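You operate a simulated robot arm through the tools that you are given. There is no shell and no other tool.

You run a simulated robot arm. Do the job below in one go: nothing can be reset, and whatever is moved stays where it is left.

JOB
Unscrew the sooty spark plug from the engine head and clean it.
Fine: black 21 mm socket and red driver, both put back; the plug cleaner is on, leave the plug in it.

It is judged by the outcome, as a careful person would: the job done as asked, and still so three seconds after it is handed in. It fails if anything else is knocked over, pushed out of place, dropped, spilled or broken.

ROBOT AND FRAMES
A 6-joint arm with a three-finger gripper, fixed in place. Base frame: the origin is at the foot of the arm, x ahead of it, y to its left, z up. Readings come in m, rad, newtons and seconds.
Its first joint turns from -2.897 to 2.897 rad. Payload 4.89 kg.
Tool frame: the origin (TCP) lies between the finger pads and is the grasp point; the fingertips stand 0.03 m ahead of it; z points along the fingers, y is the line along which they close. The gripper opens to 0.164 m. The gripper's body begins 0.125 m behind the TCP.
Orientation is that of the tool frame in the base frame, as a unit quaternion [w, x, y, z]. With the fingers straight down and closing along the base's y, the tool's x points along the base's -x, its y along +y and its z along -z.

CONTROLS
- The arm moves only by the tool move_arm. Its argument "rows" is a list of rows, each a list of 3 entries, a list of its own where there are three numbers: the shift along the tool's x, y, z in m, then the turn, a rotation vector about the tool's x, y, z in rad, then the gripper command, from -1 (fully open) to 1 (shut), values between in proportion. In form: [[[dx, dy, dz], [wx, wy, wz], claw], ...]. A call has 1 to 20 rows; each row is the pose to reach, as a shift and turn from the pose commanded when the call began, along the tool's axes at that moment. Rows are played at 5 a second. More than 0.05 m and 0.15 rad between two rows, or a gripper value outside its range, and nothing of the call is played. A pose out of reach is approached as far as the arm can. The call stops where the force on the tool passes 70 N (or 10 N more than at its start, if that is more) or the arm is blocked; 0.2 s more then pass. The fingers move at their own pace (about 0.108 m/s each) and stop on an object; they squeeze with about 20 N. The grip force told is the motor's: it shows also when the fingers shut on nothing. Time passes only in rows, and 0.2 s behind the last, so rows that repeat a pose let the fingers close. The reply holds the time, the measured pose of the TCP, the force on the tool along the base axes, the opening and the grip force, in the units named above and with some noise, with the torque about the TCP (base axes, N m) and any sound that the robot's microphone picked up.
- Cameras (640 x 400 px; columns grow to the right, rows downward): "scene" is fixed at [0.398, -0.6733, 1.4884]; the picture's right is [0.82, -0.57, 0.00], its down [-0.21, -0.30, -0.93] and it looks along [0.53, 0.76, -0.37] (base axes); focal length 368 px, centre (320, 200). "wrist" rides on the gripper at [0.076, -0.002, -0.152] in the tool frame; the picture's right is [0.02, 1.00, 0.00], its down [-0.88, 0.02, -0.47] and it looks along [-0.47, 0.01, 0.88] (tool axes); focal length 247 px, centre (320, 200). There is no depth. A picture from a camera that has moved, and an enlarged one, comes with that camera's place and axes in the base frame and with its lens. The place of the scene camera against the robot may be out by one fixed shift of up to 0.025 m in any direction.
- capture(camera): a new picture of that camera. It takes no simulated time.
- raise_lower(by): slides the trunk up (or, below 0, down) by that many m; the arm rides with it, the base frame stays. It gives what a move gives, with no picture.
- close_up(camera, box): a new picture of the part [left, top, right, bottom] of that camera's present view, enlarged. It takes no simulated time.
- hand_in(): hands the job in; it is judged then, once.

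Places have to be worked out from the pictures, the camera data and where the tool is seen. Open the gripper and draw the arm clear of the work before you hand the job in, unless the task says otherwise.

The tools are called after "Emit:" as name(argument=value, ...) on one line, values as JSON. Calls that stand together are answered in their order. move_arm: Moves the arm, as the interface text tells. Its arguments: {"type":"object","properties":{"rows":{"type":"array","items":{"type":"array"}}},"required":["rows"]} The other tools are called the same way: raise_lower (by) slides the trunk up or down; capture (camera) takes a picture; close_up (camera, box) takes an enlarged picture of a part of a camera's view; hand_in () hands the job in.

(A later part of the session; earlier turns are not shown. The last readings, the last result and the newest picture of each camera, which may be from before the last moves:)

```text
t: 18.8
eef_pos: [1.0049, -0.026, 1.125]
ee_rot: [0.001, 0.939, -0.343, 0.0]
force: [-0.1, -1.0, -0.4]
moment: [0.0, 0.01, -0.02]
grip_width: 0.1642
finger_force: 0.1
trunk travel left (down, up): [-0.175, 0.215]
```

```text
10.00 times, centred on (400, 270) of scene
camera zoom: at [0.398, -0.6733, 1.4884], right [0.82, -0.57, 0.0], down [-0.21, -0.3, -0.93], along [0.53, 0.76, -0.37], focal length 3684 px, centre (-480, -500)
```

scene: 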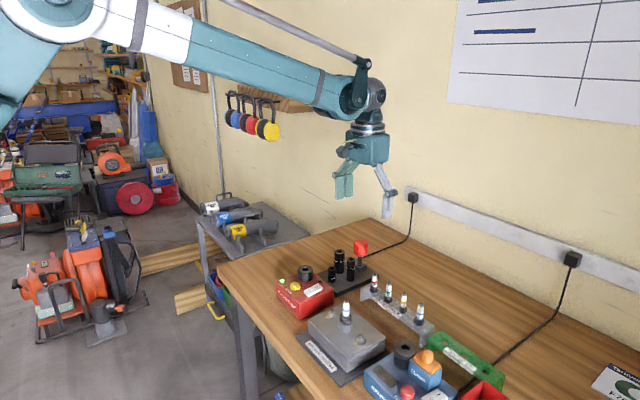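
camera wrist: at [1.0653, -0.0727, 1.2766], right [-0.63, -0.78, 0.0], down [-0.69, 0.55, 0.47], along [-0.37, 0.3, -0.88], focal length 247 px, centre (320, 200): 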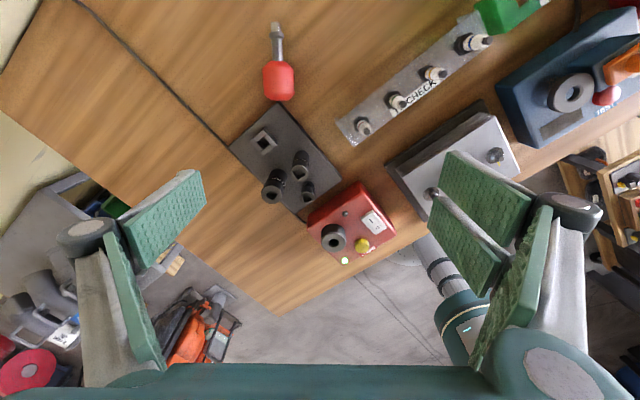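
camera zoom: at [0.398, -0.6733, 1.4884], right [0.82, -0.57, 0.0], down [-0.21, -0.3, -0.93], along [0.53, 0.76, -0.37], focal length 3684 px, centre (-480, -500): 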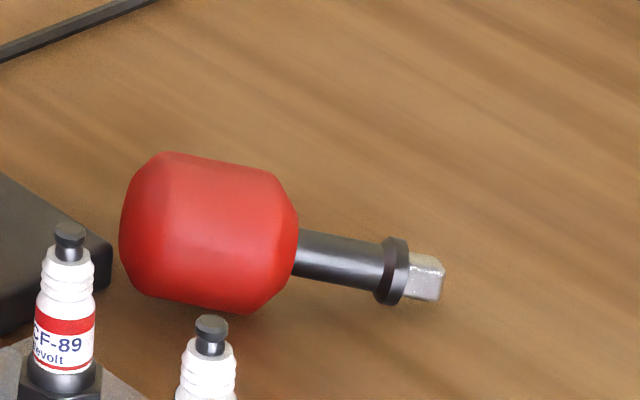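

Yaw of 140° works, and the driver hasn't moved. I'll zoom in on it from this view to refine its position and how its square is rolled.

Emit:
close_up(camera="wrist", box=[240, 10, 320, 110])

Emit:
close_up(camera="wrist", box=[220, 90, 380, 240])

```text
4.00 times, centred on (280, 60) of wrist
camera zoom: at [1.0653, -0.0727, 1.2766], right [-0.63, -0.78, 0.0], down [-0.69, 0.55, 0.47], along [-0.37, 0.3, -0.88], focal length 988 px, centre (480, 760)
```

zoom: 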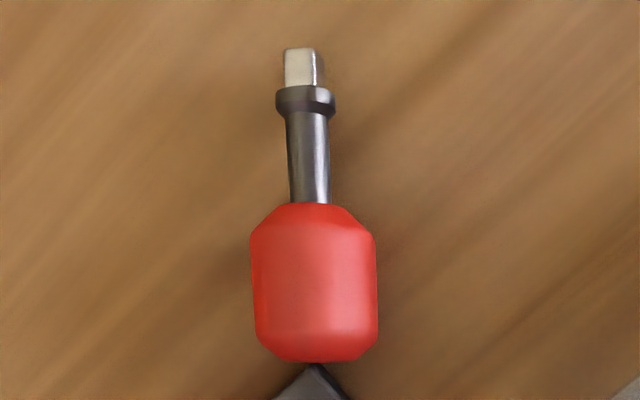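

```text
2.67 times, centred on (300, 165) of wrist
camera zoom: at [1.0653, -0.0727, 1.2766], right [-0.63, -0.78, 0.0], down [-0.69, 0.55, 0.47], along [-0.37, 0.3, -0.88], focal length 659 px, centre (373, 293)
```

zoom: 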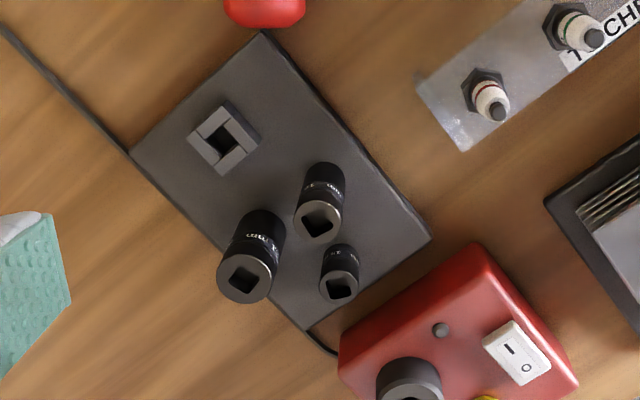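

The driver axis reads about (0.78, -0.61), with the collar touching the bench. I'll lean the tool 45° along it here in free air and part-close the fingers to about 75 mm.

Emit:
move_arm(rows=[[[0, 0, 0], [0, 0.12, 0], -0.5], [[0, 0, 0], [0, 0.25, 0], 0], [[0, 0, 0], [0, 0.38, 0], 0.08], [[0, 0, 0], [0, 0.51, 0], 0.08], [[0, 0, 0], [0, 0.64, 0], 0.08], [[0, 0, 0], [0, 0.785, 0], 0.08], [[0, 0, 0], [0, 0.785, 0], 0.08], [[0, 0, 0], [0, 0.785, 0], 0.08]])

Emit:
capture(camera="wrist")

Emit:
capture(camera="scene")

```text
t: 20.6
eef_pos: [1.0048, -0.0265, 1.1262]
ee_rot: [0.131, 0.867, -0.316, 0.361]
force: [0.1, -0.1, 0.1]
moment: [-0.02, 0.03, 0.01]
grip_width: 0.0754
finger_force: 0.2
trunk travel left (down, up): [-0.175, 0.215]
```

```text
taken
camera wrist: at [0.9663, 0.0103, 1.2864], right [-0.63, -0.78, 0.02], down [-0.75, 0.6, -0.29], along [0.21, -0.19, -0.96], focal length 247 px, centre (320, 200)
```

wrist: 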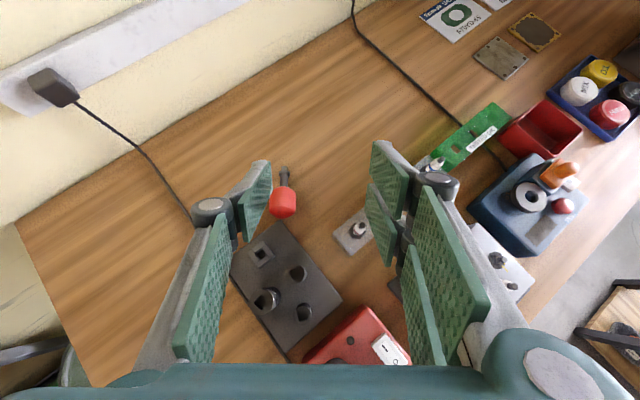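

```text
taken
```

scene: 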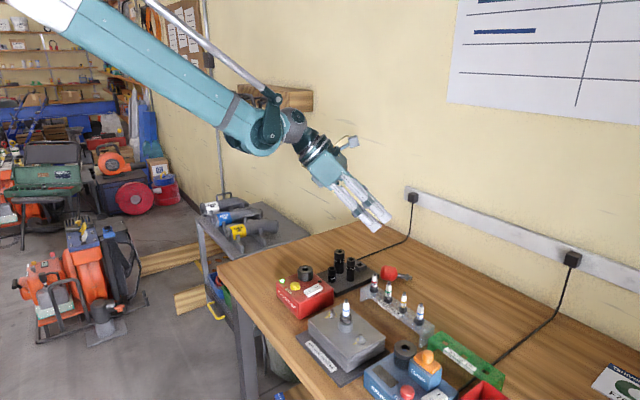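

The lean is set, with about 75 mm between the fingers. I'll shift over the driver and come down to z≈0.985, still clear of it, then verify.

Emit:
move_arm(rows=[[[0.012, -0.021, 0.012], [0, 0, 0], 0.08], [[0.024, -0.042, 0.0245], [0, 0, 0], 0.08], [[0.0364, -0.0623, 0.0367], [0, 0, 0], 0.08], [[0.0116, -0.0623, 0.0614], [0, 0, 0], 0.08], [[-0.0132, -0.0623, 0.0861], [0, 0, 0], 0.08], [[-0.038, -0.0623, 0.1108], [0, 0, 0], 0.08], [[-0.0635, -0.0623, 0.1359], [0, 0, 0], 0.08], [[-0.0635, -0.0623, 0.1359], [0, 0, 0], 0.08]])

Emit:
capture(camera="wrist")

Emit:
close_up(camera="scene", box=[300, 180, 460, 300])

```text
t: 22.4
eef_pos: [1.0858, -0.0121, 0.9821]
ee_rot: [0.132, 0.868, -0.317, 0.36]
force: [1.2, -0.1, -1.0]
moment: [-0.02, 0.01, -0.03]
grip_width: 0.0753
finger_force: 0.1
trunk travel left (down, up): [-0.175, 0.215]
```

```text
taken
camera wrist: at [1.0461, 0.0248, 1.1445], right [-0.63, -0.78, 0.02], down [-0.75, 0.6, -0.29], along [0.21, -0.19, -0.96], focal length 247 px, centre (320, 200)
```

wrist: 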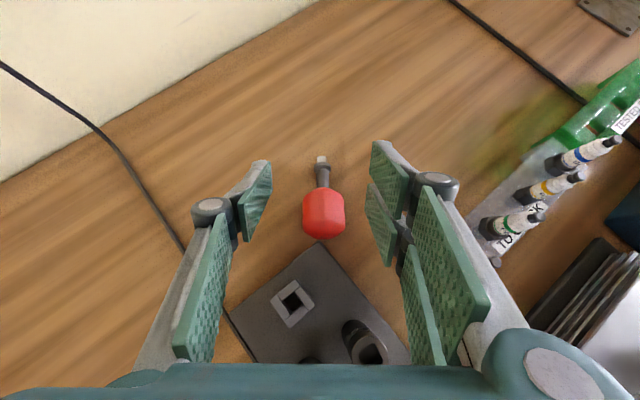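

```text
3.33 times, centred on (380, 240) of scene
camera zoom: at [0.398, -0.6733, 1.4884], right [0.82, -0.57, 0.0], down [-0.21, -0.3, -0.93], along [0.53, 0.76, -0.37], focal length 1228 px, centre (120, 67)
```

zoom: 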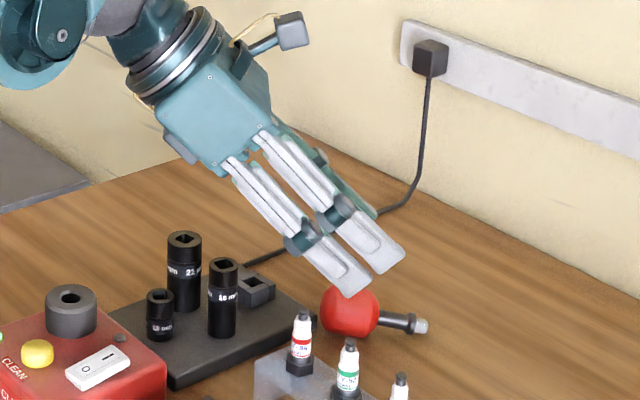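

The driver lines up with the gap between the fingers (handle centre about 2 mm off). I'll descend the last 75 mm to the grasp height, with the fingertips about 7 mm above the bench.

Emit:
move_arm(rows=[[[-0.015, 0.001, 0.014], [0, 0, 0], 0.08], [[-0.03, 0.002, 0.028], [0, 0, 0], 0.08], [[-0.045, 0.002, 0.042], [0, 0, 0], 0.08], [[-0.0549, 0.002, 0.0518], [0, 0, 0], 0.08], [[-0.0549, 0.002, 0.0518], [0, 0, 0], 0.08]])

Emit:
capture(camera="wrist")

Emit:
close_up(camera="scene", box=[330, 210, 450, 300])

```text
t: 23.4
eef_pos: [1.0814, -0.0167, 0.9171]
ee_rot: [0.134, 0.867, -0.314, 0.364]
force: [-12.0, -6.1, 40.8]
moment: [-1.36, 1.59, -0.2]
grip_width: 0.0867
finger_force: 9.3
trunk travel left (down, up): [-0.175, 0.215]
stopped in row 5: the force on the tool passed its limit at 94 N (the readings are from after the stop); the commanded pose is now the measured one
```

```text
taken
camera wrist: at [1.0416, 0.0221, 1.0785], right [-0.63, -0.78, 0.02], down [-0.74, 0.6, -0.3], along [0.22, -0.2, -0.95], focal length 247 px, centre (320, 200)
```

wrist: 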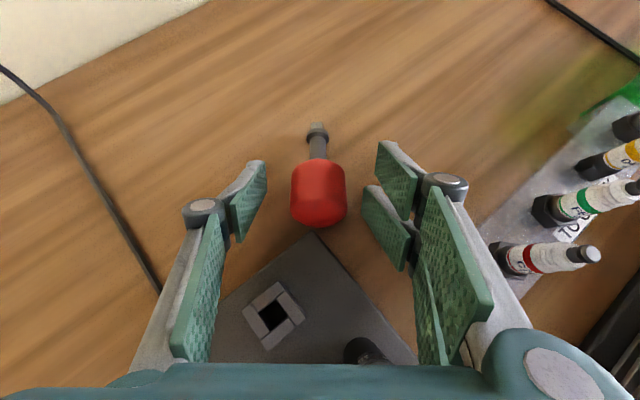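

```text
4.44 times, centred on (390, 255) of scene
camera zoom: at [0.398, -0.6733, 1.4884], right [0.82, -0.57, 0.0], down [-0.21, -0.3, -0.93], along [0.53, 0.76, -0.37], focal length 1638 px, centre (9, -44)
```

zoom: 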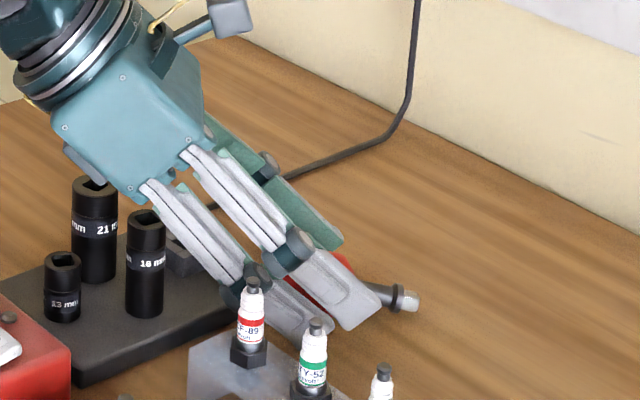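

The fingers on one side touched the bench: the gripper is wider there than stated when it leans, about ±37 mm. The driver hasn't moved. I'll lift off and reduce the lean to 15°, which gives a balanced grip with tip clearance.

Emit:
move_arm(rows=[[[0.0142, 0, -0.0141], [0, 0, 0], 0.08], [[0.0284, 0, -0.0281], [0, 0, 0], 0.08], [[0.0354, 0, -0.0352], [0, -0.13, 0], 0.08], [[0.0354, 0, -0.0352], [0, -0.26, 0], 0.08], [[0.0354, 0, -0.0352], [0, -0.39, 0], 0.08], [[0.0354, 0, -0.0352], [0, -0.5236, 0], 0.08], [[0.0354, 0, -0.0352], [0, -0.5236, 0], 0.08], [[0.0354, 0, -0.0352], [0, -0.5236, 0], 0.08]])

Emit:
capture(camera="wrist")

Emit:
close_up(camera="scene", box=[330, 210, 450, 300])

```text
t: 25.2
eef_pos: [1.0838, -0.0133, 0.9633]
ee_rot: [0.048, 0.931, -0.339, 0.125]
force: [0.1, 0.2, -1.2]
moment: [-0.01, -0.02, 0.04]
grip_width: 0.0752
finger_force: 0.0
trunk travel left (down, up): [-0.175, 0.215]
```

```text
taken
camera wrist: at [1.1114, -0.0326, 1.1302], right [-0.63, -0.78, 0.01], down [-0.76, 0.61, 0.22], along [-0.18, 0.13, -0.97], focal length 247 px, centre (320, 200)
```

wrist: 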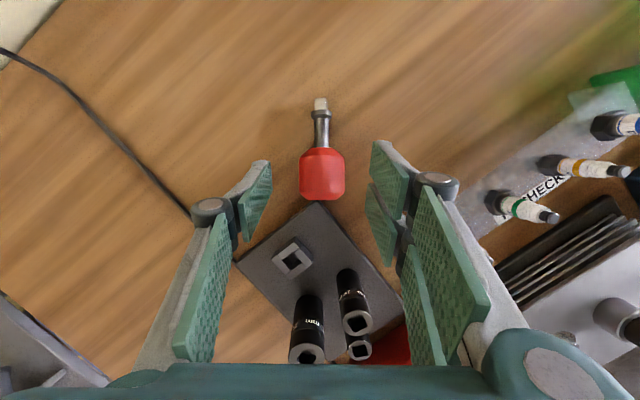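

```text
4.44 times, centred on (390, 255) of scene
camera zoom: at [0.398, -0.6733, 1.4884], right [0.82, -0.57, 0.0], down [-0.21, -0.3, -0.93], along [0.53, 0.76, -0.37], focal length 1638 px, centre (9, -44)
```

zoom: 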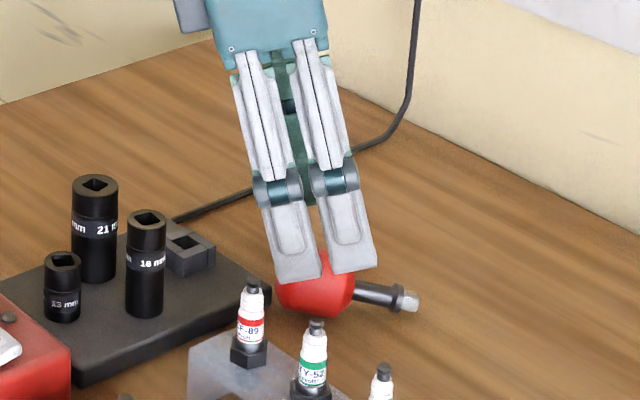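

The paired fingers are visible now and straddle the handle evenly. I'll descend the last 53 mm with the 15° lean, leaving the tips about 3–4 mm above the bench.

Emit:
move_arm(rows=[[[-0.004, 0, 0.018], [0, 0, 0], 0.08], [[-0.008, 0, 0.034], [0, 0, 0], 0.08], [[-0.011, 0, 0.046], [0, 0, 0], 0.08], [[-0.0122, 0, 0.051], [0, 0, 0], 0.08], [[-0.0122, 0, 0.051], [0, 0, 0], 0.08]])

Emit:
capture(camera="wrist")

Emit:
close_up(camera="scene", box=[330, 210, 450, 300])

```text
t: 26.4
eef_pos: [1.0857, -0.0167, 0.913]
ee_rot: [0.047, 0.931, -0.339, 0.126]
force: [5.1, -8.2, 18.0]
moment: [-0.63, 0.68, 0.44]
grip_width: 0.079
finger_force: 3.3
trunk travel left (down, up): [-0.175, 0.215]
```

```text
taken
camera wrist: at [1.1131, -0.0352, 1.0805], right [-0.63, -0.78, 0.01], down [-0.76, 0.61, 0.22], along [-0.18, 0.13, -0.98], focal length 247 px, centre (320, 200)
```

wrist: 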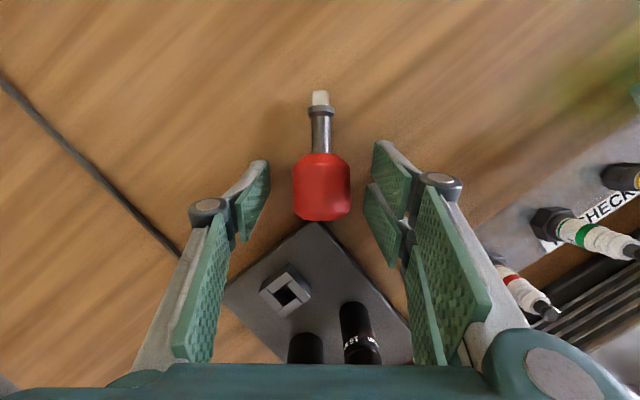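

```text
4.44 times, centred on (390, 255) of scene
camera zoom: at [0.398, -0.6733, 1.4884], right [0.82, -0.57, 0.0], down [-0.21, -0.3, -0.93], along [0.53, 0.76, -0.37], focal length 1638 px, centre (9, -44)
```

zoom: 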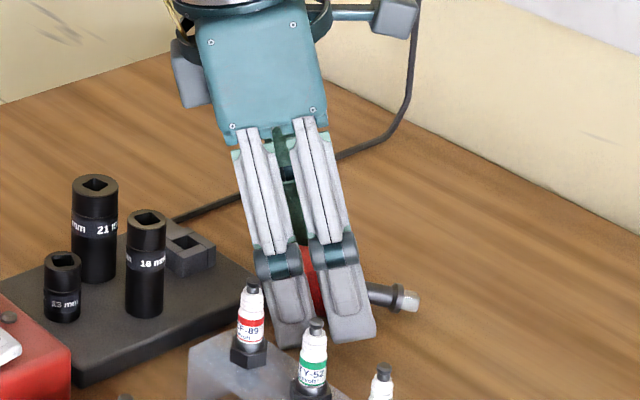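

The reading shows a light 18 N contact of one fingertip with the bench. I'll raise 3 mm to relieve it and then close gently on the handle.

Emit:
move_arm(rows=[[[0.001, 0, -0.0035], [0, 0, 0], 0.08], [[0.001, 0, -0.0035], [0, 0, 0], 0.3], [[0.001, 0, -0.0035], [0, 0, 0], 0.5], [[0.001, 0, -0.0035], [0, 0, 0], 0.7], [[0.001, 0, -0.0035], [0, 0, 0], 1], [[0.001, 0, -0.0035], [0, 0, 0], 1]])

Emit:
capture(camera="wrist")

Emit:
close_up(camera="scene", box=[330, 210, 450, 300])

```text
t: 27.8
eef_pos: [1.0853, -0.0162, 0.9172]
ee_rot: [0.047, 0.932, -0.338, 0.125]
force: [-4.4, -4.4, 11.2]
moment: [-0.23, 0.14, -0.02]
grip_width: 0.0406
finger_force: 20.5
trunk travel left (down, up): [-0.175, 0.215]
```

```text
taken
camera wrist: at [1.1126, -0.0343, 1.0834], right [-0.63, -0.78, 0.01], down [-0.76, 0.61, 0.22], along [-0.18, 0.13, -0.98], focal length 247 px, centre (320, 200)
```

wrist: 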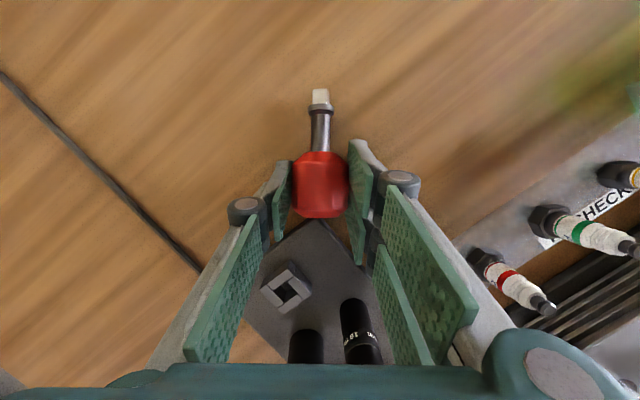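

```text
4.44 times, centred on (390, 255) of scene
camera zoom: at [0.398, -0.6733, 1.4884], right [0.82, -0.57, 0.0], down [-0.21, -0.3, -0.93], along [0.53, 0.76, -0.37], focal length 1638 px, centre (9, -44)
```

zoom: 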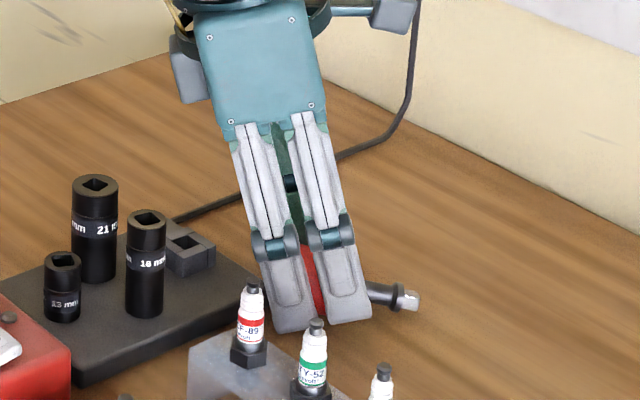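

The handle is held at 40.6 mm with 20 N. I'll lift very gently, straight up in small growing steps.

Emit:
move_arm(rows=[[[0.001, 0, -0.003], [0, 0, 0], 1], [[0.002, 0, -0.007], [0, 0, 0], 1], [[0.0035, 0, -0.0125], [0, 0, 0], 1], [[0.005, 0, -0.019], [0, 0, 0], 1], [[0.007, 0, -0.026], [0, 0, 0], 1], [[0.009, 0, -0.034], [0, 0, 0], 1], [[0.011, 0, -0.041], [0, 0, 0], 1], [[0.012, 0, -0.046], [0, 0, 0], 1], [[0.013, 0, -0.0482], [0, 0, 0], 1], [[0.013, 0, -0.0482], [0, 0, 0], 1]])

Emit:
capture(camera="wrist")

Emit:
close_up(camera="scene", box=[330, 200, 450, 290])

```text
t: 30.0
eef_pos: [1.0852, -0.0147, 0.9655]
ee_rot: [0.047, 0.931, -0.339, 0.125]
force: [0.2, 0.4, -1.7]
moment: [-0.02, 0.0, 0.0]
grip_width: 0.0405
finger_force: 20.4
trunk travel left (down, up): [-0.175, 0.215]
```

```text
taken
camera wrist: at [1.1123, -0.0333, 1.1317], right [-0.63, -0.78, 0.01], down [-0.76, 0.61, 0.22], along [-0.18, 0.13, -0.97], focal length 247 px, centre (320, 200)
```

wrist: 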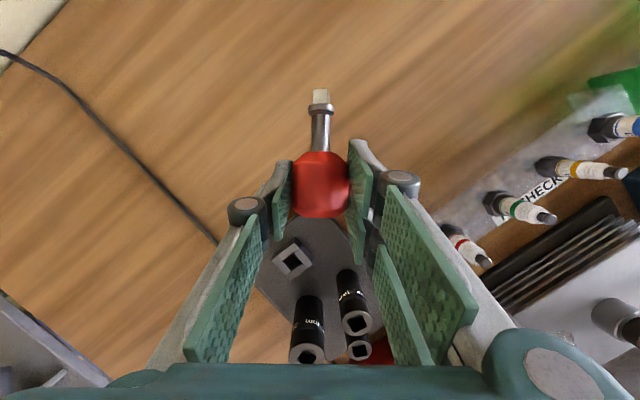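

```text
4.44 times, centred on (390, 245) of scene
camera zoom: at [0.398, -0.6733, 1.4884], right [0.82, -0.57, 0.0], down [-0.21, -0.3, -0.93], along [0.53, 0.76, -0.37], focal length 1638 px, centre (9, 0)
```

zoom: 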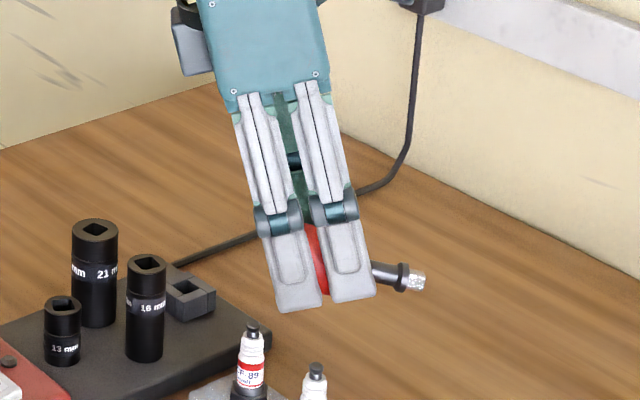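

It holds: the weight reads about 1.5 N and the width is steady. I'll keep lifting and draw back slowly toward (0.95, 0.02, 1.10), where there's room to turn.

Emit:
move_arm(rows=[[[-0.0017, 0.0012, -0.0033], [0, 0, 0], 1], [[-0.0051, 0.0036, -0.0098], [0, 0, 0], 1], [[-0.0103, 0.0073, -0.0196], [0, 0, 0], 1], [[-0.0163, 0.0115, -0.031], [0, 0, 0], 1], [[-0.0231, 0.0164, -0.0441], [0, 0, 0], 1], [[-0.03, 0.0212, -0.0571], [0, 0, 0], 1], [[-0.0369, 0.0261, -0.0702], [0, 0, 0], 1], [[-0.0437, 0.0309, -0.0832], [0, 0, 0], 1], [[-0.0506, 0.0358, -0.0963], [0, 0, 0], 1], [[-0.0574, 0.0406, -0.1093], [0, 0, 0], 1], [[-0.0643, 0.0455, -0.1224], [0, 0, 0], 1], [[-0.0711, 0.0503, -0.1355], [0, 0, 0], 1], [[-0.0771, 0.0545, -0.1469], [0, 0, 0], 1], [[-0.0814, 0.0576, -0.155], [0, 0, 0], 1], [[-0.084, 0.0594, -0.1599], [0, 0, 0], 1], [[-0.0857, 0.0606, -0.1632], [0, 0, 0], 1], [[-0.0857, 0.0606, -0.1632], [0, 0, 0], 1]])

Emit:
capture(camera="wrist")

Emit:
close_up(camera="scene", box=[300, 130, 420, 220])

```text
t: 33.6
eef_pos: [0.9493, 0.0188, 1.1001]
ee_rot: [0.047, 0.932, -0.338, 0.125]
force: [-0.3, 0.1, -1.5]
moment: [-0.01, 0.05, 0.0]
grip_width: 0.0401
finger_force: 19.8
trunk travel left (down, up): [-0.175, 0.215]
```

```text
taken
camera wrist: at [0.9769, 0.0012, 1.2658], right [-0.63, -0.78, 0.01], down [-0.76, 0.61, 0.22], along [-0.18, 0.13, -0.97], focal length 247 px, centre (320, 200)
```

wrist: 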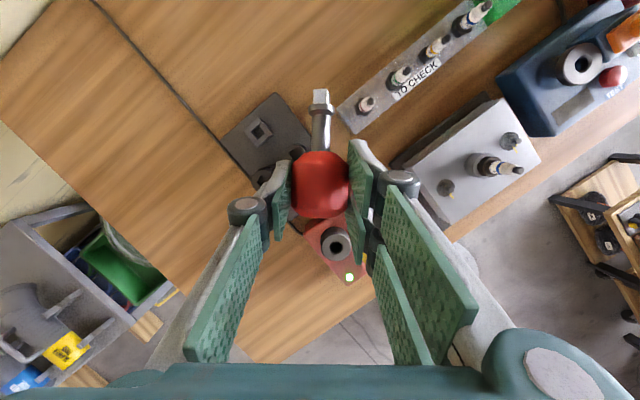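

```text
4.44 times, centred on (360, 175) of scene
camera zoom: at [0.398, -0.6733, 1.4884], right [0.82, -0.57, 0.0], down [-0.21, -0.3, -0.93], along [0.53, 0.76, -0.37], focal length 1638 px, centre (142, 311)
```

zoom: 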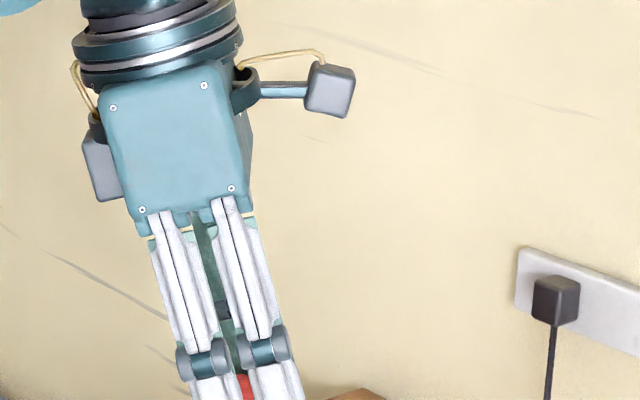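

The driver is still firmly held (40.1 mm, 19.8 N). Next I'll bring the tool upright and start turning the yaw back toward the robot-facing side, at about 0.06 rad per row.

Emit:
move_arm(rows=[[[0, 0, 0], [0, -0.02, 0], 1], [[0, 0, 0], [0, -0.06, 0], 1], [[0, 0, 0], [0, -0.11, 0], 1], [[0, 0, 0], [0, -0.16, 0], 1], [[0, 0, 0], [0, -0.21, 0], 1], [[0, 0, 0], [0, -0.25, 0], 1], [[0, 0, 0], [0, -0.268, 0], 1], [[0, 0, 0], [0, -0.268, 0], 1]])

Emit:
move_arm(rows=[[[0, 0, 0], [0, 0, 0.02], 1], [[0, 0, 0], [0, 0, 0.06], 1], [[0, 0, 0], [0, 0, 0.12], 1], [[0, 0, 0], [0, 0, 0.19], 1], [[0, 0, 0], [0, 0, 0.26], 1], [[0, 0, 0], [0, 0, 0.33], 1], [[0, 0, 0], [0, 0, 0.4], 1], [[0, 0, 0], [0, 0, 0.47], 1], [[0, 0, 0], [0, 0, 0.54], 1], [[0, 0, 0], [0, 0, 0.61], 1], [[0, 0, 0], [0, 0, 0.68], 1], [[0, 0, 0], [0, 0, 0.75], 1], [[0, 0, 0], [0, 0, 0.82], 1], [[0, 0, 0], [0, 0, 0.89], 1], [[0, 0, 0], [0, 0, 0.96], 1], [[0, 0, 0], [0, 0, 1.03], 1], [[0, 0, 0], [0, 0, 1.1], 1], [[0, 0, 0], [0, 0, 1.16], 1], [[0, 0, 0], [0, 0, 1.2], 1], [[0, 0, 0], [0, 0, 1.22], 1]])

Emit:
capture(camera="wrist")

```text
t: 35.4
eef_pos: [0.9509, 0.0198, 1.0988]
ee_rot: [0.0, 0.94, -0.341, -0.001]
force: [0.4, -0.4, -2.9]
moment: [-0.01, 0.03, 0.01]
grip_width: 0.0406
finger_force: 20.0
trunk travel left (down, up): [-0.175, 0.215]
```

```text
t: 39.6
eef_pos: [0.9494, 0.0202, 1.0991]
ee_rot: [-0.002, -0.575, 0.818, -0.001]
force: [-0.5, -0.5, -2.1]
moment: [0.01, -0.01, 0.02]
grip_width: 0.0404
finger_force: 20.3
trunk travel left (down, up): [-0.175, 0.215]
```

```text
taken
camera wrist: at [0.9264, -0.0519, 1.2512], right [-0.95, 0.32, 0.0], down [0.28, 0.84, 0.47], along [0.15, 0.45, -0.88], focal length 247 px, centre (320, 200)
```

wrist: 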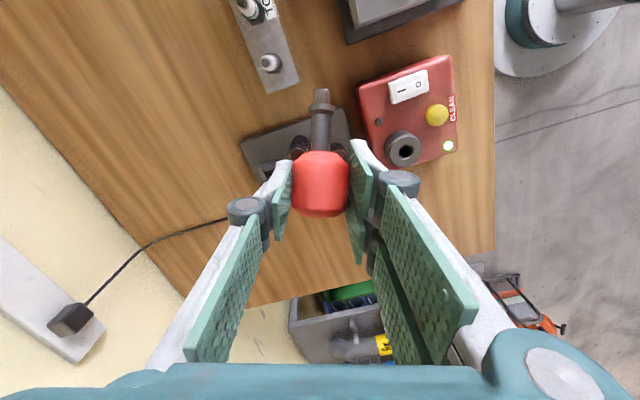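

Holding well at yaw ≈70°. I'll turn another 1.0 rad to yaw ≈13°, the angle of the socket's square.

Emit:
move_arm(rows=[[[0, 0, 0], [0, 0, 0.02], 1], [[0, 0, 0], [0, 0, 0.06], 1], [[0, 0, 0], [0, 0, 0.12], 1], [[0, 0, 0], [0, 0, 0.19], 1], [[0, 0, 0], [0, 0, 0.26], 1], [[0, 0, 0], [0, 0, 0.33], 1], [[0, 0, 0], [0, 0, 0.4], 1], [[0, 0, 0], [0, 0, 0.47], 1], [[0, 0, 0], [0, 0, 0.54], 1], [[0, 0, 0], [0, 0, 0.61], 1], [[0, 0, 0], [0, 0, 0.68], 1], [[0, 0, 0], [0, 0, 0.75], 1], [[0, 0, 0], [0, 0, 0.82], 1], [[0, 0, 0], [0, 0, 0.89], 1], [[0, 0, 0], [0, 0, 0.95], 1], [[0, 0, 0], [0, 0, 0.985], 1], [[0, 0, 0], [0, 0, 0.998], 1], [[0, 0, 0], [0, 0, 0.998], 1]])

Emit:
capture(camera="wrist")

Emit:
close_up(camera="scene", box=[280, 150, 400, 240])

```text
t: 43.4
eef_pos: [0.9497, 0.0195, 1.0978]
ee_rot: [-0.002, -0.113, 0.994, -0.002]
force: [0.1, -0.4, -2.3]
moment: [0.0, 0.0, 0.0]
grip_width: 0.0404
finger_force: 20.2
trunk travel left (down, up): [-0.175, 0.215]
```

```text
taken
camera wrist: at [0.877, 0.0022, 1.2509], right [-0.25, 0.97, 0.0], down [0.85, 0.22, 0.47], along [0.46, 0.11, -0.88], focal length 247 px, centre (320, 200)
```

wrist: 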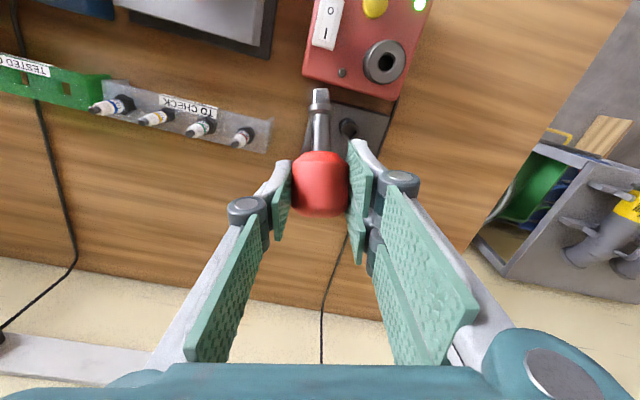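

```text
4.44 times, centred on (340, 195) of scene
camera zoom: at [0.398, -0.6733, 1.4884], right [0.82, -0.57, 0.0], down [-0.21, -0.3, -0.93], along [0.53, 0.76, -0.37], focal length 1638 px, centre (231, 222)
```

zoom: 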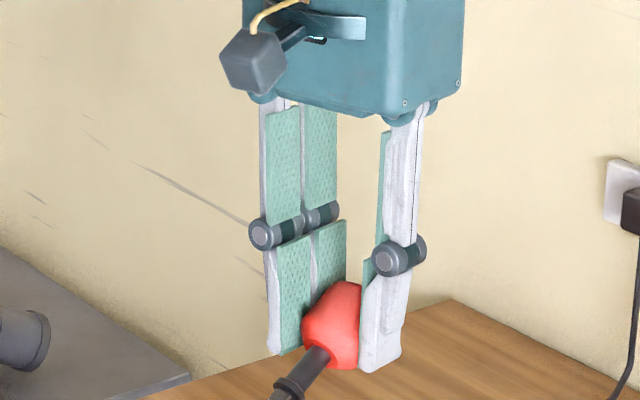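

The driver now points back toward the robot with its tip about 24° below level. I'll zoom in to measure its angle in the hand and the roll of its square.

Emit:
close_up(camera="wrist", box=[280, 80, 360, 130])

Emit:
close_up(camera="wrist", box=[256, 80, 384, 230])

Emit:
close_up(camera="scene", box=[326, 212, 366, 252])

```text
8.00 times, centred on (320, 105) of wrist
camera zoom: at [0.877, 0.0022, 1.2509], right [-0.25, 0.97, 0.0], down [0.85, 0.22, 0.47], along [0.46, 0.11, -0.88], focal length 1976 px, centre (320, 960)
```

zoom: 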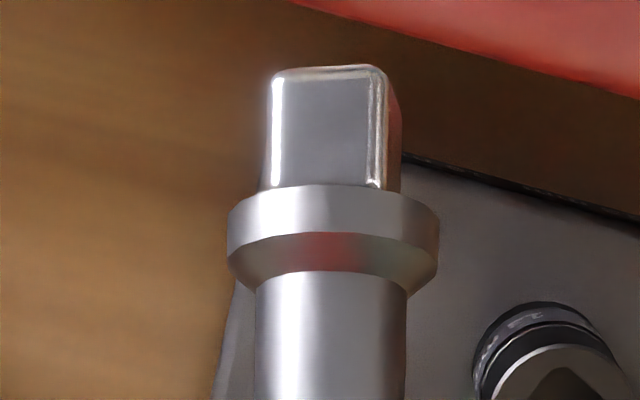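

```text
2.67 times, centred on (320, 155) of wrist
camera zoom: at [0.877, 0.0022, 1.2509], right [-0.25, 0.97, 0.0], down [0.85, 0.22, 0.47], along [0.46, 0.11, -0.88], focal length 659 px, centre (320, 320)
```

zoom: 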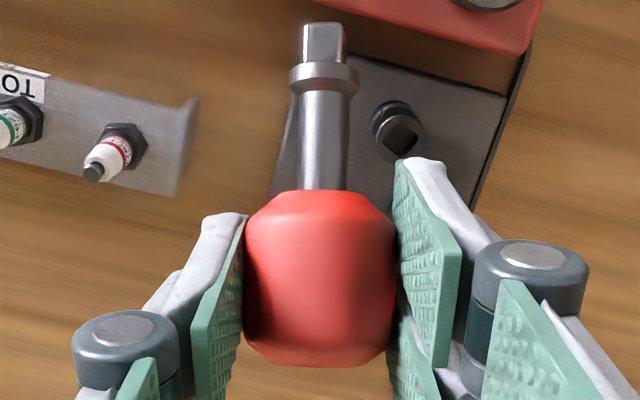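

```text
10.00 times, centred on (346, 232) of scene
camera zoom: at [0.398, -0.6733, 1.4884], right [0.82, -0.57, 0.0], down [-0.21, -0.3, -0.93], along [0.53, 0.76, -0.37], focal length 3684 px, centre (60, -120)
```

zoom: 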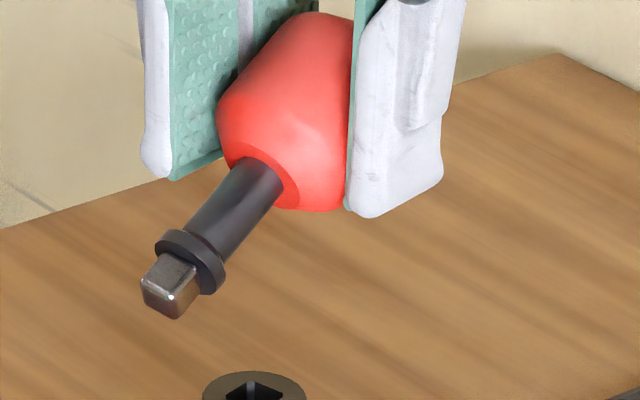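

The driver axis is about 67° from the tool axis, and the square is rolled about 11° relative to the tool. So I need yaw ≈2° for it to match the socket's 13°. I'll yaw a little, then slowly lean the tool back until the driver hangs vertical.

Emit:
move_arm(rows=[[[0, 0, 0], [0, 0, 0.02], 1], [[0, 0, 0], [0, 0, 0.07], 1], [[0, 0, 0], [0, 0, 0.13], 1], [[0, 0, 0], [0, 0, 0.175], 1], [[0, 0, 0], [0, 0, 0.19], 1], [[0, 0, 0], [0, 0, 0.19], 1]])

Emit:
move_arm(rows=[[[0, 0, 0], [0, -0.02, 0], 1], [[0, 0, 0], [0, -0.06, 0], 1], [[0, 0, 0], [0, -0.12, 0], 1], [[0, 0, 0], [0, -0.19, 0], 1], [[0, 0, 0], [0, -0.26, 0], 1], [[0, 0, 0], [0, -0.33, 0], 1], [[0, 0, 0], [0, -0.4, 0], 1], [[0, 0, 0], [0, -0.47, 0], 1], [[0, 0, 0], [0, -0.54, 0], 1], [[0, 0, 0], [0, -0.61, 0], 1], [[0, 0, 0], [0, -0.68, 0], 1], [[0, 0, 0], [0, -0.75, 0], 1], [[0, 0, 0], [0, -0.82, 0], 1], [[0, 0, 0], [0, -0.89, 0], 1], [[0, 0, 0], [0, -0.96, 0], 1], [[0, 0, 0], [0, -1.03, 0], 1], [[0, 0, 0], [0, -1.09, 0], 1], [[0, 0, 0], [0, -1.14, 0], 1], [[0, 0, 0], [0, -1.169, 0], 1], [[0, 0, 0], [0, -1.169, 0], 1]])

Emit:
capture(camera="wrist")

Emit:
capture(camera="scene")

```text
t: 44.8
eef_pos: [0.9493, 0.0175, 1.0995]
ee_rot: [-0.001, -0.019, 1.0, -0.002]
force: [-0.7, -0.6, -1.6]
moment: [0.0, 0.01, 0.02]
grip_width: 0.0403
finger_force: 20.4
trunk travel left (down, up): [-0.175, 0.215]
```

```text
t: 49.0
eef_pos: [0.9499, 0.0187, 1.0997]
ee_rot: [0.551, -0.016, 0.834, 0.009]
force: [1.0, 0.1, -1.8]
moment: [0.0, 0.03, -0.02]
grip_width: 0.0404
finger_force: 20.1
trunk travel left (down, up): [-0.175, 0.215]
```

```text
taken
camera wrist: at [0.7801, 0.0123, 1.0886], right [-0.04, 1.0, -0.02], down [-0.09, 0.02, 1.0], along [0.99, 0.05, 0.09], focal length 247 px, centre (320, 200)
```

wrist: 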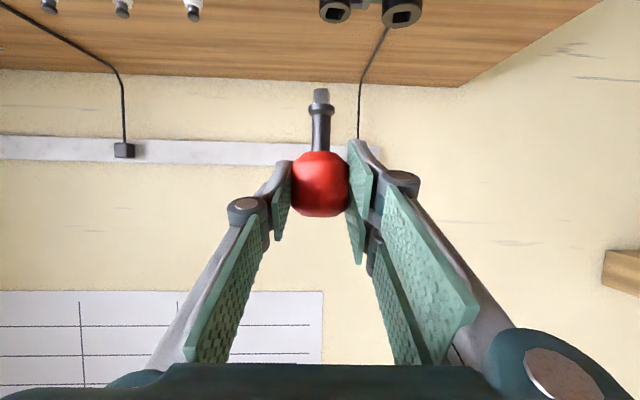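

```text
taken
```

scene: 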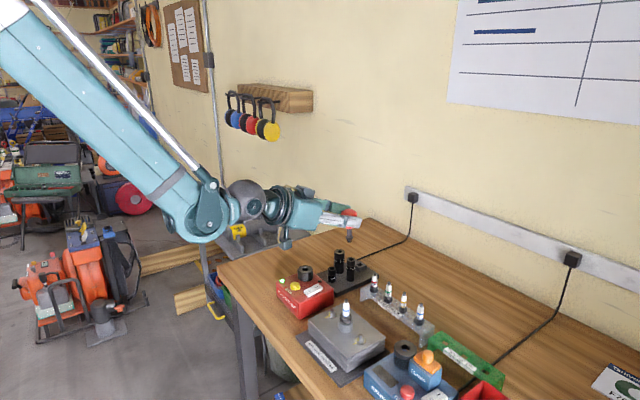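

The driver now hangs about vertical with the tip down. I'll zoom in from both cameras to check how upright it is and how the square is turned.

Emit:
close_up(camera="scene", box=[320, 200, 376, 250])

Emit:
close_up(camera="wrist", box=[280, 80, 360, 220])

Emit:
close_up(camera="scene", box=[336, 226, 360, 246])

```text
8.00 times, centred on (348, 225) of scene
camera zoom: at [0.398, -0.6733, 1.4884], right [0.82, -0.57, 0.0], down [-0.21, -0.3, -0.93], along [0.53, 0.76, -0.37], focal length 2948 px, centre (96, 0)
```

zoom: 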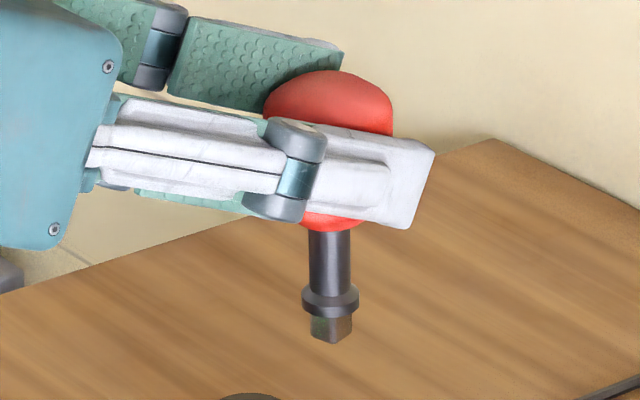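

```text
2.86 times, centred on (320, 150) of wrist
camera zoom: at [0.7801, 0.0123, 1.0886], right [-0.04, 1.0, -0.02], down [-0.09, 0.02, 1.0], along [0.99, 0.05, 0.09], focal length 706 px, centre (320, 343)
```

zoom: 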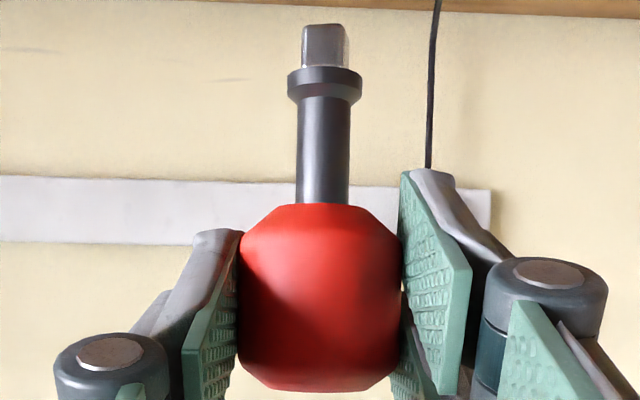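

```text
16.00 times, centred on (348, 236) of scene
camera zoom: at [0.398, -0.6733, 1.4884], right [0.82, -0.57, 0.0], down [-0.21, -0.3, -0.93], along [0.53, 0.76, -0.37], focal length 5895 px, centre (-128, -376)
```

zoom: 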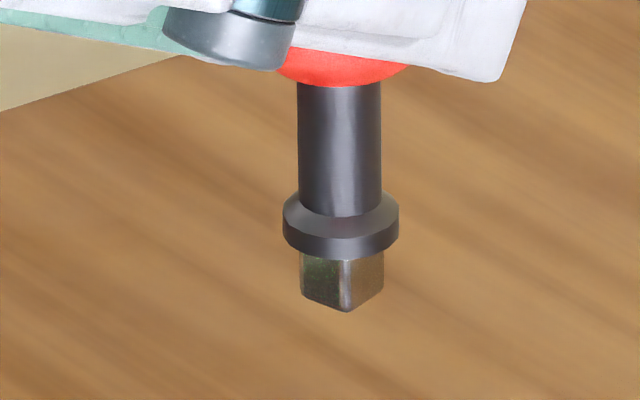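

The driver tilts about 3° (tip toward +x), so I'll reduce the lean by that. I'll zoom in on the tip from the wrist camera to refine the square's angle.

Emit:
close_up(camera="wrist", box=[300, 84, 340, 114])

Emit:
close_up(camera="scene", box=[342, 238, 354, 248])

```text
13.33 times, centred on (320, 99) of wrist
camera zoom: at [0.7801, 0.0123, 1.0886], right [-0.04, 1.0, -0.02], down [-0.09, 0.02, 1.0], along [0.99, 0.05, 0.09], focal length 3293 px, centre (320, 1547)
```

zoom: 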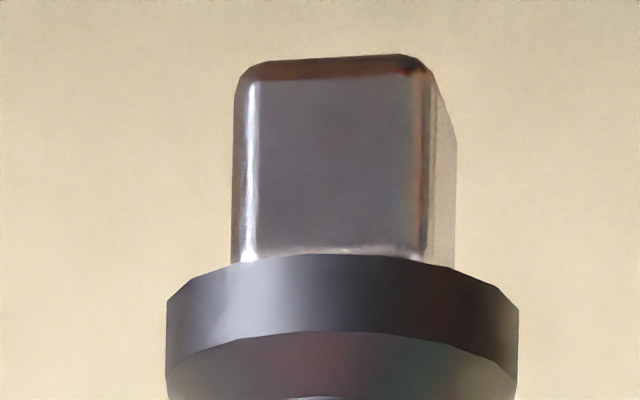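

```text
16.00 times, centred on (348, 243) of scene
camera zoom: at [0.398, -0.6733, 1.4884], right [0.82, -0.57, 0.0], down [-0.21, -0.3, -0.93], along [0.53, 0.76, -0.37], focal length 5895 px, centre (-128, -488)
```

zoom: 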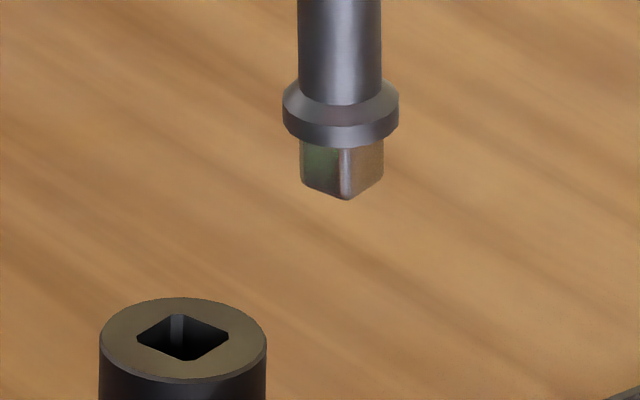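

Both the tip and the socket hole show in one scene view. I'll zoom in hard on each to compare their angles directly.

Emit:
close_up(camera="scene", box=[334, 252, 346, 262])

Emit:
close_up(camera="scene", box=[344, 238, 352, 244])

```text
16.00 times, centred on (340, 257) of scene
camera zoom: at [0.398, -0.6733, 1.4884], right [0.82, -0.57, 0.0], down [-0.21, -0.3, -0.93], along [0.53, 0.76, -0.37], focal length 5895 px, centre (0, -712)
```

zoom: 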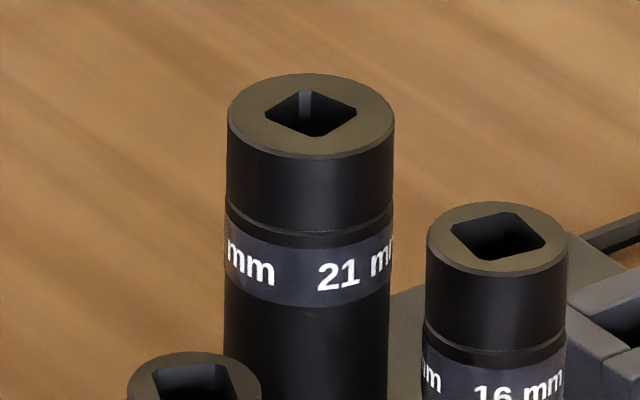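

```text
16.00 times, centred on (348, 241) of scene
camera zoom: at [0.398, -0.6733, 1.4884], right [0.82, -0.57, 0.0], down [-0.21, -0.3, -0.93], along [0.53, 0.76, -0.37], focal length 5895 px, centre (-128, -456)
```

zoom: 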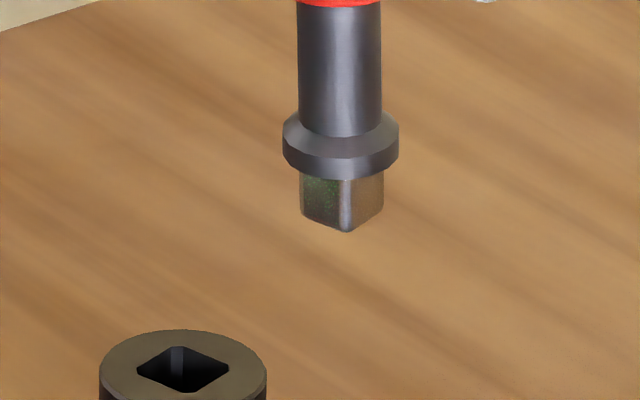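

Measured in the same way, the hole is at about 13.5° and the drive at about 11°, and the socket lies (+0.018, +0.061) from the tip once the tilt is corrected. I'll apply those small corrections and move above the socket, keeping the tip about 30 mm up.

Emit:
move_arm(rows=[[[0.0006, 0.0015, 0.0008], [-0.002, 0.0025, -0.0009], 1], [[0.002, 0.005, 0.0026], [-0.006, 0.008, -0.003], 1], [[0.0044, 0.011, 0.0058], [-0.012, 0.015, -0.005], 1], [[0.0075, 0.019, 0.01], [-0.018, 0.022, -0.008], 1], [[0.0109, 0.0273, 0.0145], [-0.024, 0.03, -0.01], 1], [[0.0142, 0.0356, 0.0189], [-0.03, 0.037, -0.013], 1], [[0.0175, 0.0439, 0.0233], [-0.035, 0.043, -0.015], 1], [[0.0206, 0.0516, 0.0274], [-0.0404, 0.05, -0.0172], 1], [[0.023, 0.0577, 0.0306], [-0.0404, 0.05, -0.0172], 1], [[0.0242, 0.0607, 0.0322], [-0.0404, 0.05, -0.0172], 1], [[0.0242, 0.0607, 0.0322], [-0.0404, 0.05, -0.0172], 1]])

Emit:
capture(camera="wrist")

Emit:
close_up(camera="scene", box=[334, 240, 350, 250])

Emit:
close_up(camera="wrist", box=[290, 0, 350, 130])

```text
t: 51.4
eef_pos: [0.9677, 0.0794, 1.0642]
ee_rot: [0.53, -0.035, 0.847, 0.02]
force: [0.1, 0.3, -1.5]
moment: [0.01, -0.01, -0.01]
grip_width: 0.0404
finger_force: 19.9
trunk travel left (down, up): [-0.175, 0.215]
```

```text
taken
camera wrist: at [0.7987, 0.0664, 1.0625], right [-0.09, 1.0, -0.02], down [-0.04, 0.02, 1.0], along [1.0, 0.09, 0.04], focal length 247 px, centre (320, 200)
```

wrist: 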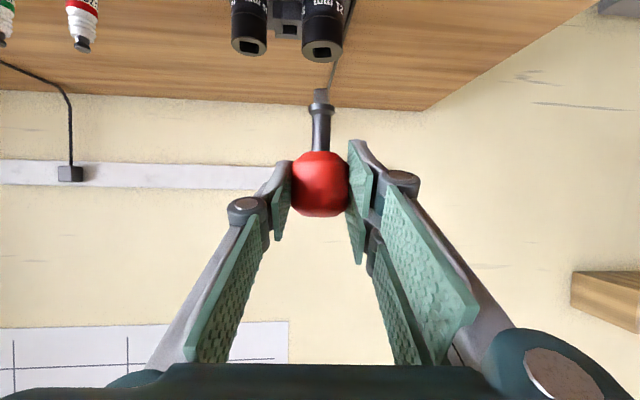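

```text
16.00 times, centred on (342, 245) of scene
camera zoom: at [0.398, -0.6733, 1.4884], right [0.82, -0.57, 0.0], down [-0.21, -0.3, -0.93], along [0.53, 0.76, -0.37], focal length 5895 px, centre (-32, -520)
```

zoom: 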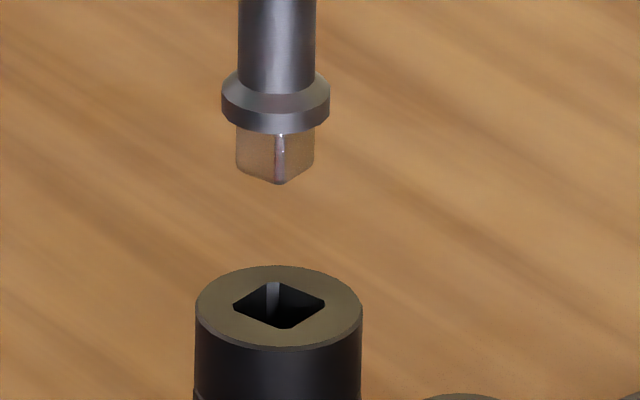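

```text
3.08 times, centred on (320, 65) of wrist
camera zoom: at [0.7987, 0.0664, 1.0625], right [-0.09, 1.0, -0.02], down [-0.04, 0.02, 1.0], along [1.0, 0.09, 0.04], focal length 760 px, centre (320, 615)
```

zoom: 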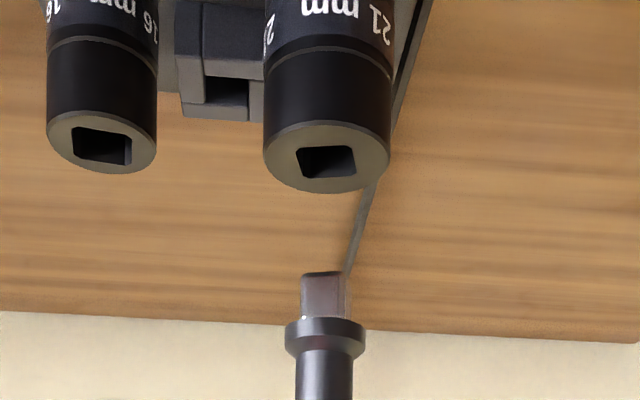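

Now very close: the driver is vertical to within 0.3°. It needs about +1.4 mm in x, almost nothing in y, and another 1.5° of turn. I'll correct these while lowering to about 8 mm above the socket.

Emit:
move_arm(rows=[[[0.002, -0.0001, 0.0011], [-0.004, 0, -0.002], 1], [[0.006, -0.0002, 0.0034], [-0.01, 0, -0.005], 1], [[0.011, -0.0003, 0.0062], [-0.018, 0, -0.009], 1], [[0.016, -0.0004, 0.009], [-0.0234, 0, -0.0114], 1], [[0.0195, -0.0005, 0.011], [-0.0234, 0, -0.0114], 1], [[0.021, -0.0005, 0.0118], [-0.0234, 0, -0.0114], 1], [[0.021, -0.0005, 0.0118], [-0.0234, 0, -0.0114], 1]])

Emit:
close_up(camera="scene", box=[334, 246, 350, 256])

Emit:
close_up(camera="wrist", box=[290, 50, 350, 110])

```text
t: 53.0
eef_pos: [0.9709, 0.0801, 1.0408]
ee_rot: [0.53, -0.046, 0.846, 0.028]
force: [0.1, -0.5, -2.1]
moment: [0.03, 0.03, 0.0]
grip_width: 0.0405
finger_force: 19.6
trunk travel left (down, up): [-0.175, 0.215]
```

```text
16.00 times, centred on (342, 251) of scene
camera zoom: at [0.398, -0.6733, 1.4884], right [0.82, -0.57, 0.0], down [-0.21, -0.3, -0.93], along [0.53, 0.76, -0.37], focal length 5895 px, centre (-32, -616)
```

zoom: 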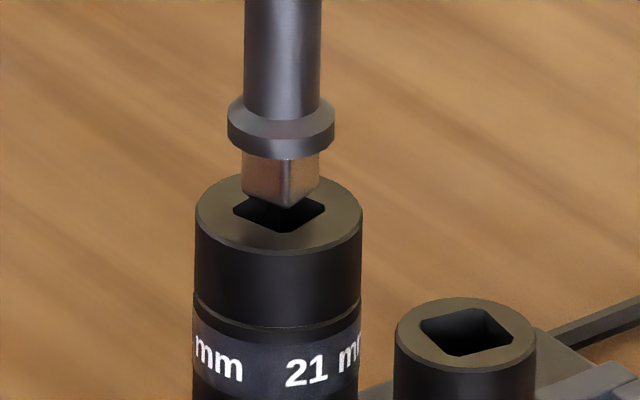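

```text
6.67 times, centred on (320, 80) of wrist
camera zoom: at [0.8008, 0.0613, 1.0379], right [-0.12, 0.99, -0.02], down [-0.04, 0.02, 1.0], along [0.99, 0.12, 0.04], focal length 1646 px, centre (320, 1000)
```

zoom: 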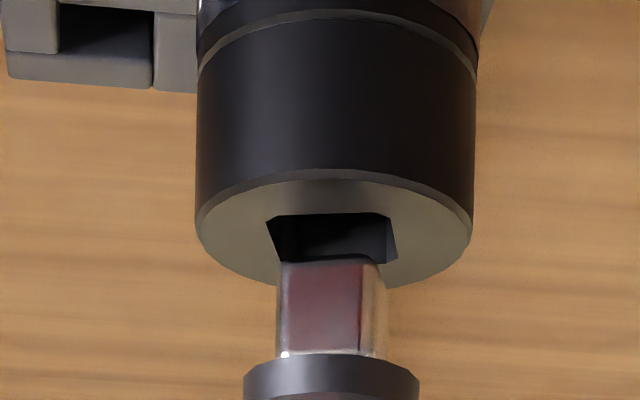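

Nearly lined up, with the tip about 5 mm above the hole. I'll take a tighter wrist zoom to check the last few tenths of a millimetre.

Emit:
close_up(camera="wrist", box=[306, 72, 338, 92])

Emit:
close_up(camera="scene", box=[336, 248, 344, 253])

```text
16.00 times, centred on (322, 82) of wrist
camera zoom: at [0.8008, 0.0613, 1.0379], right [-0.12, 0.99, -0.02], down [-0.04, 0.02, 1.0], along [0.99, 0.12, 0.04], focal length 3952 px, centre (288, 2088)
```

zoom: 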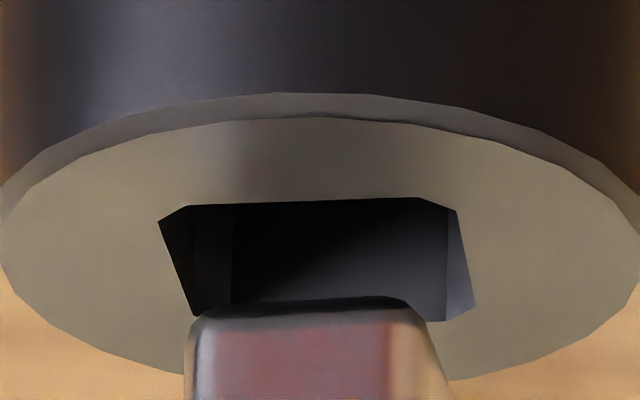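

```text
16.00 times, centred on (340, 250) of scene
camera zoom: at [0.398, -0.6733, 1.4884], right [0.82, -0.57, 0.0], down [-0.21, -0.3, -0.93], along [0.53, 0.76, -0.37], focal length 5895 px, centre (0, -608)
```

zoom: 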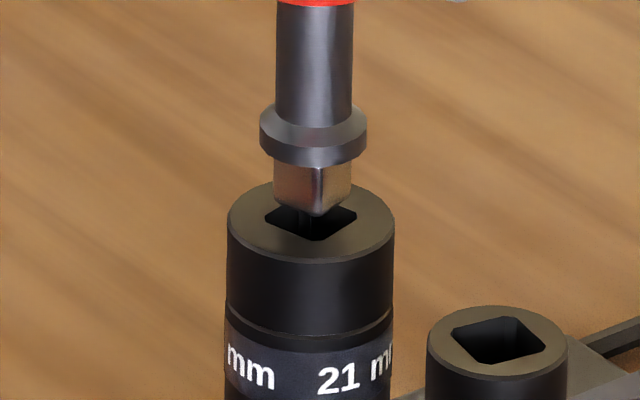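

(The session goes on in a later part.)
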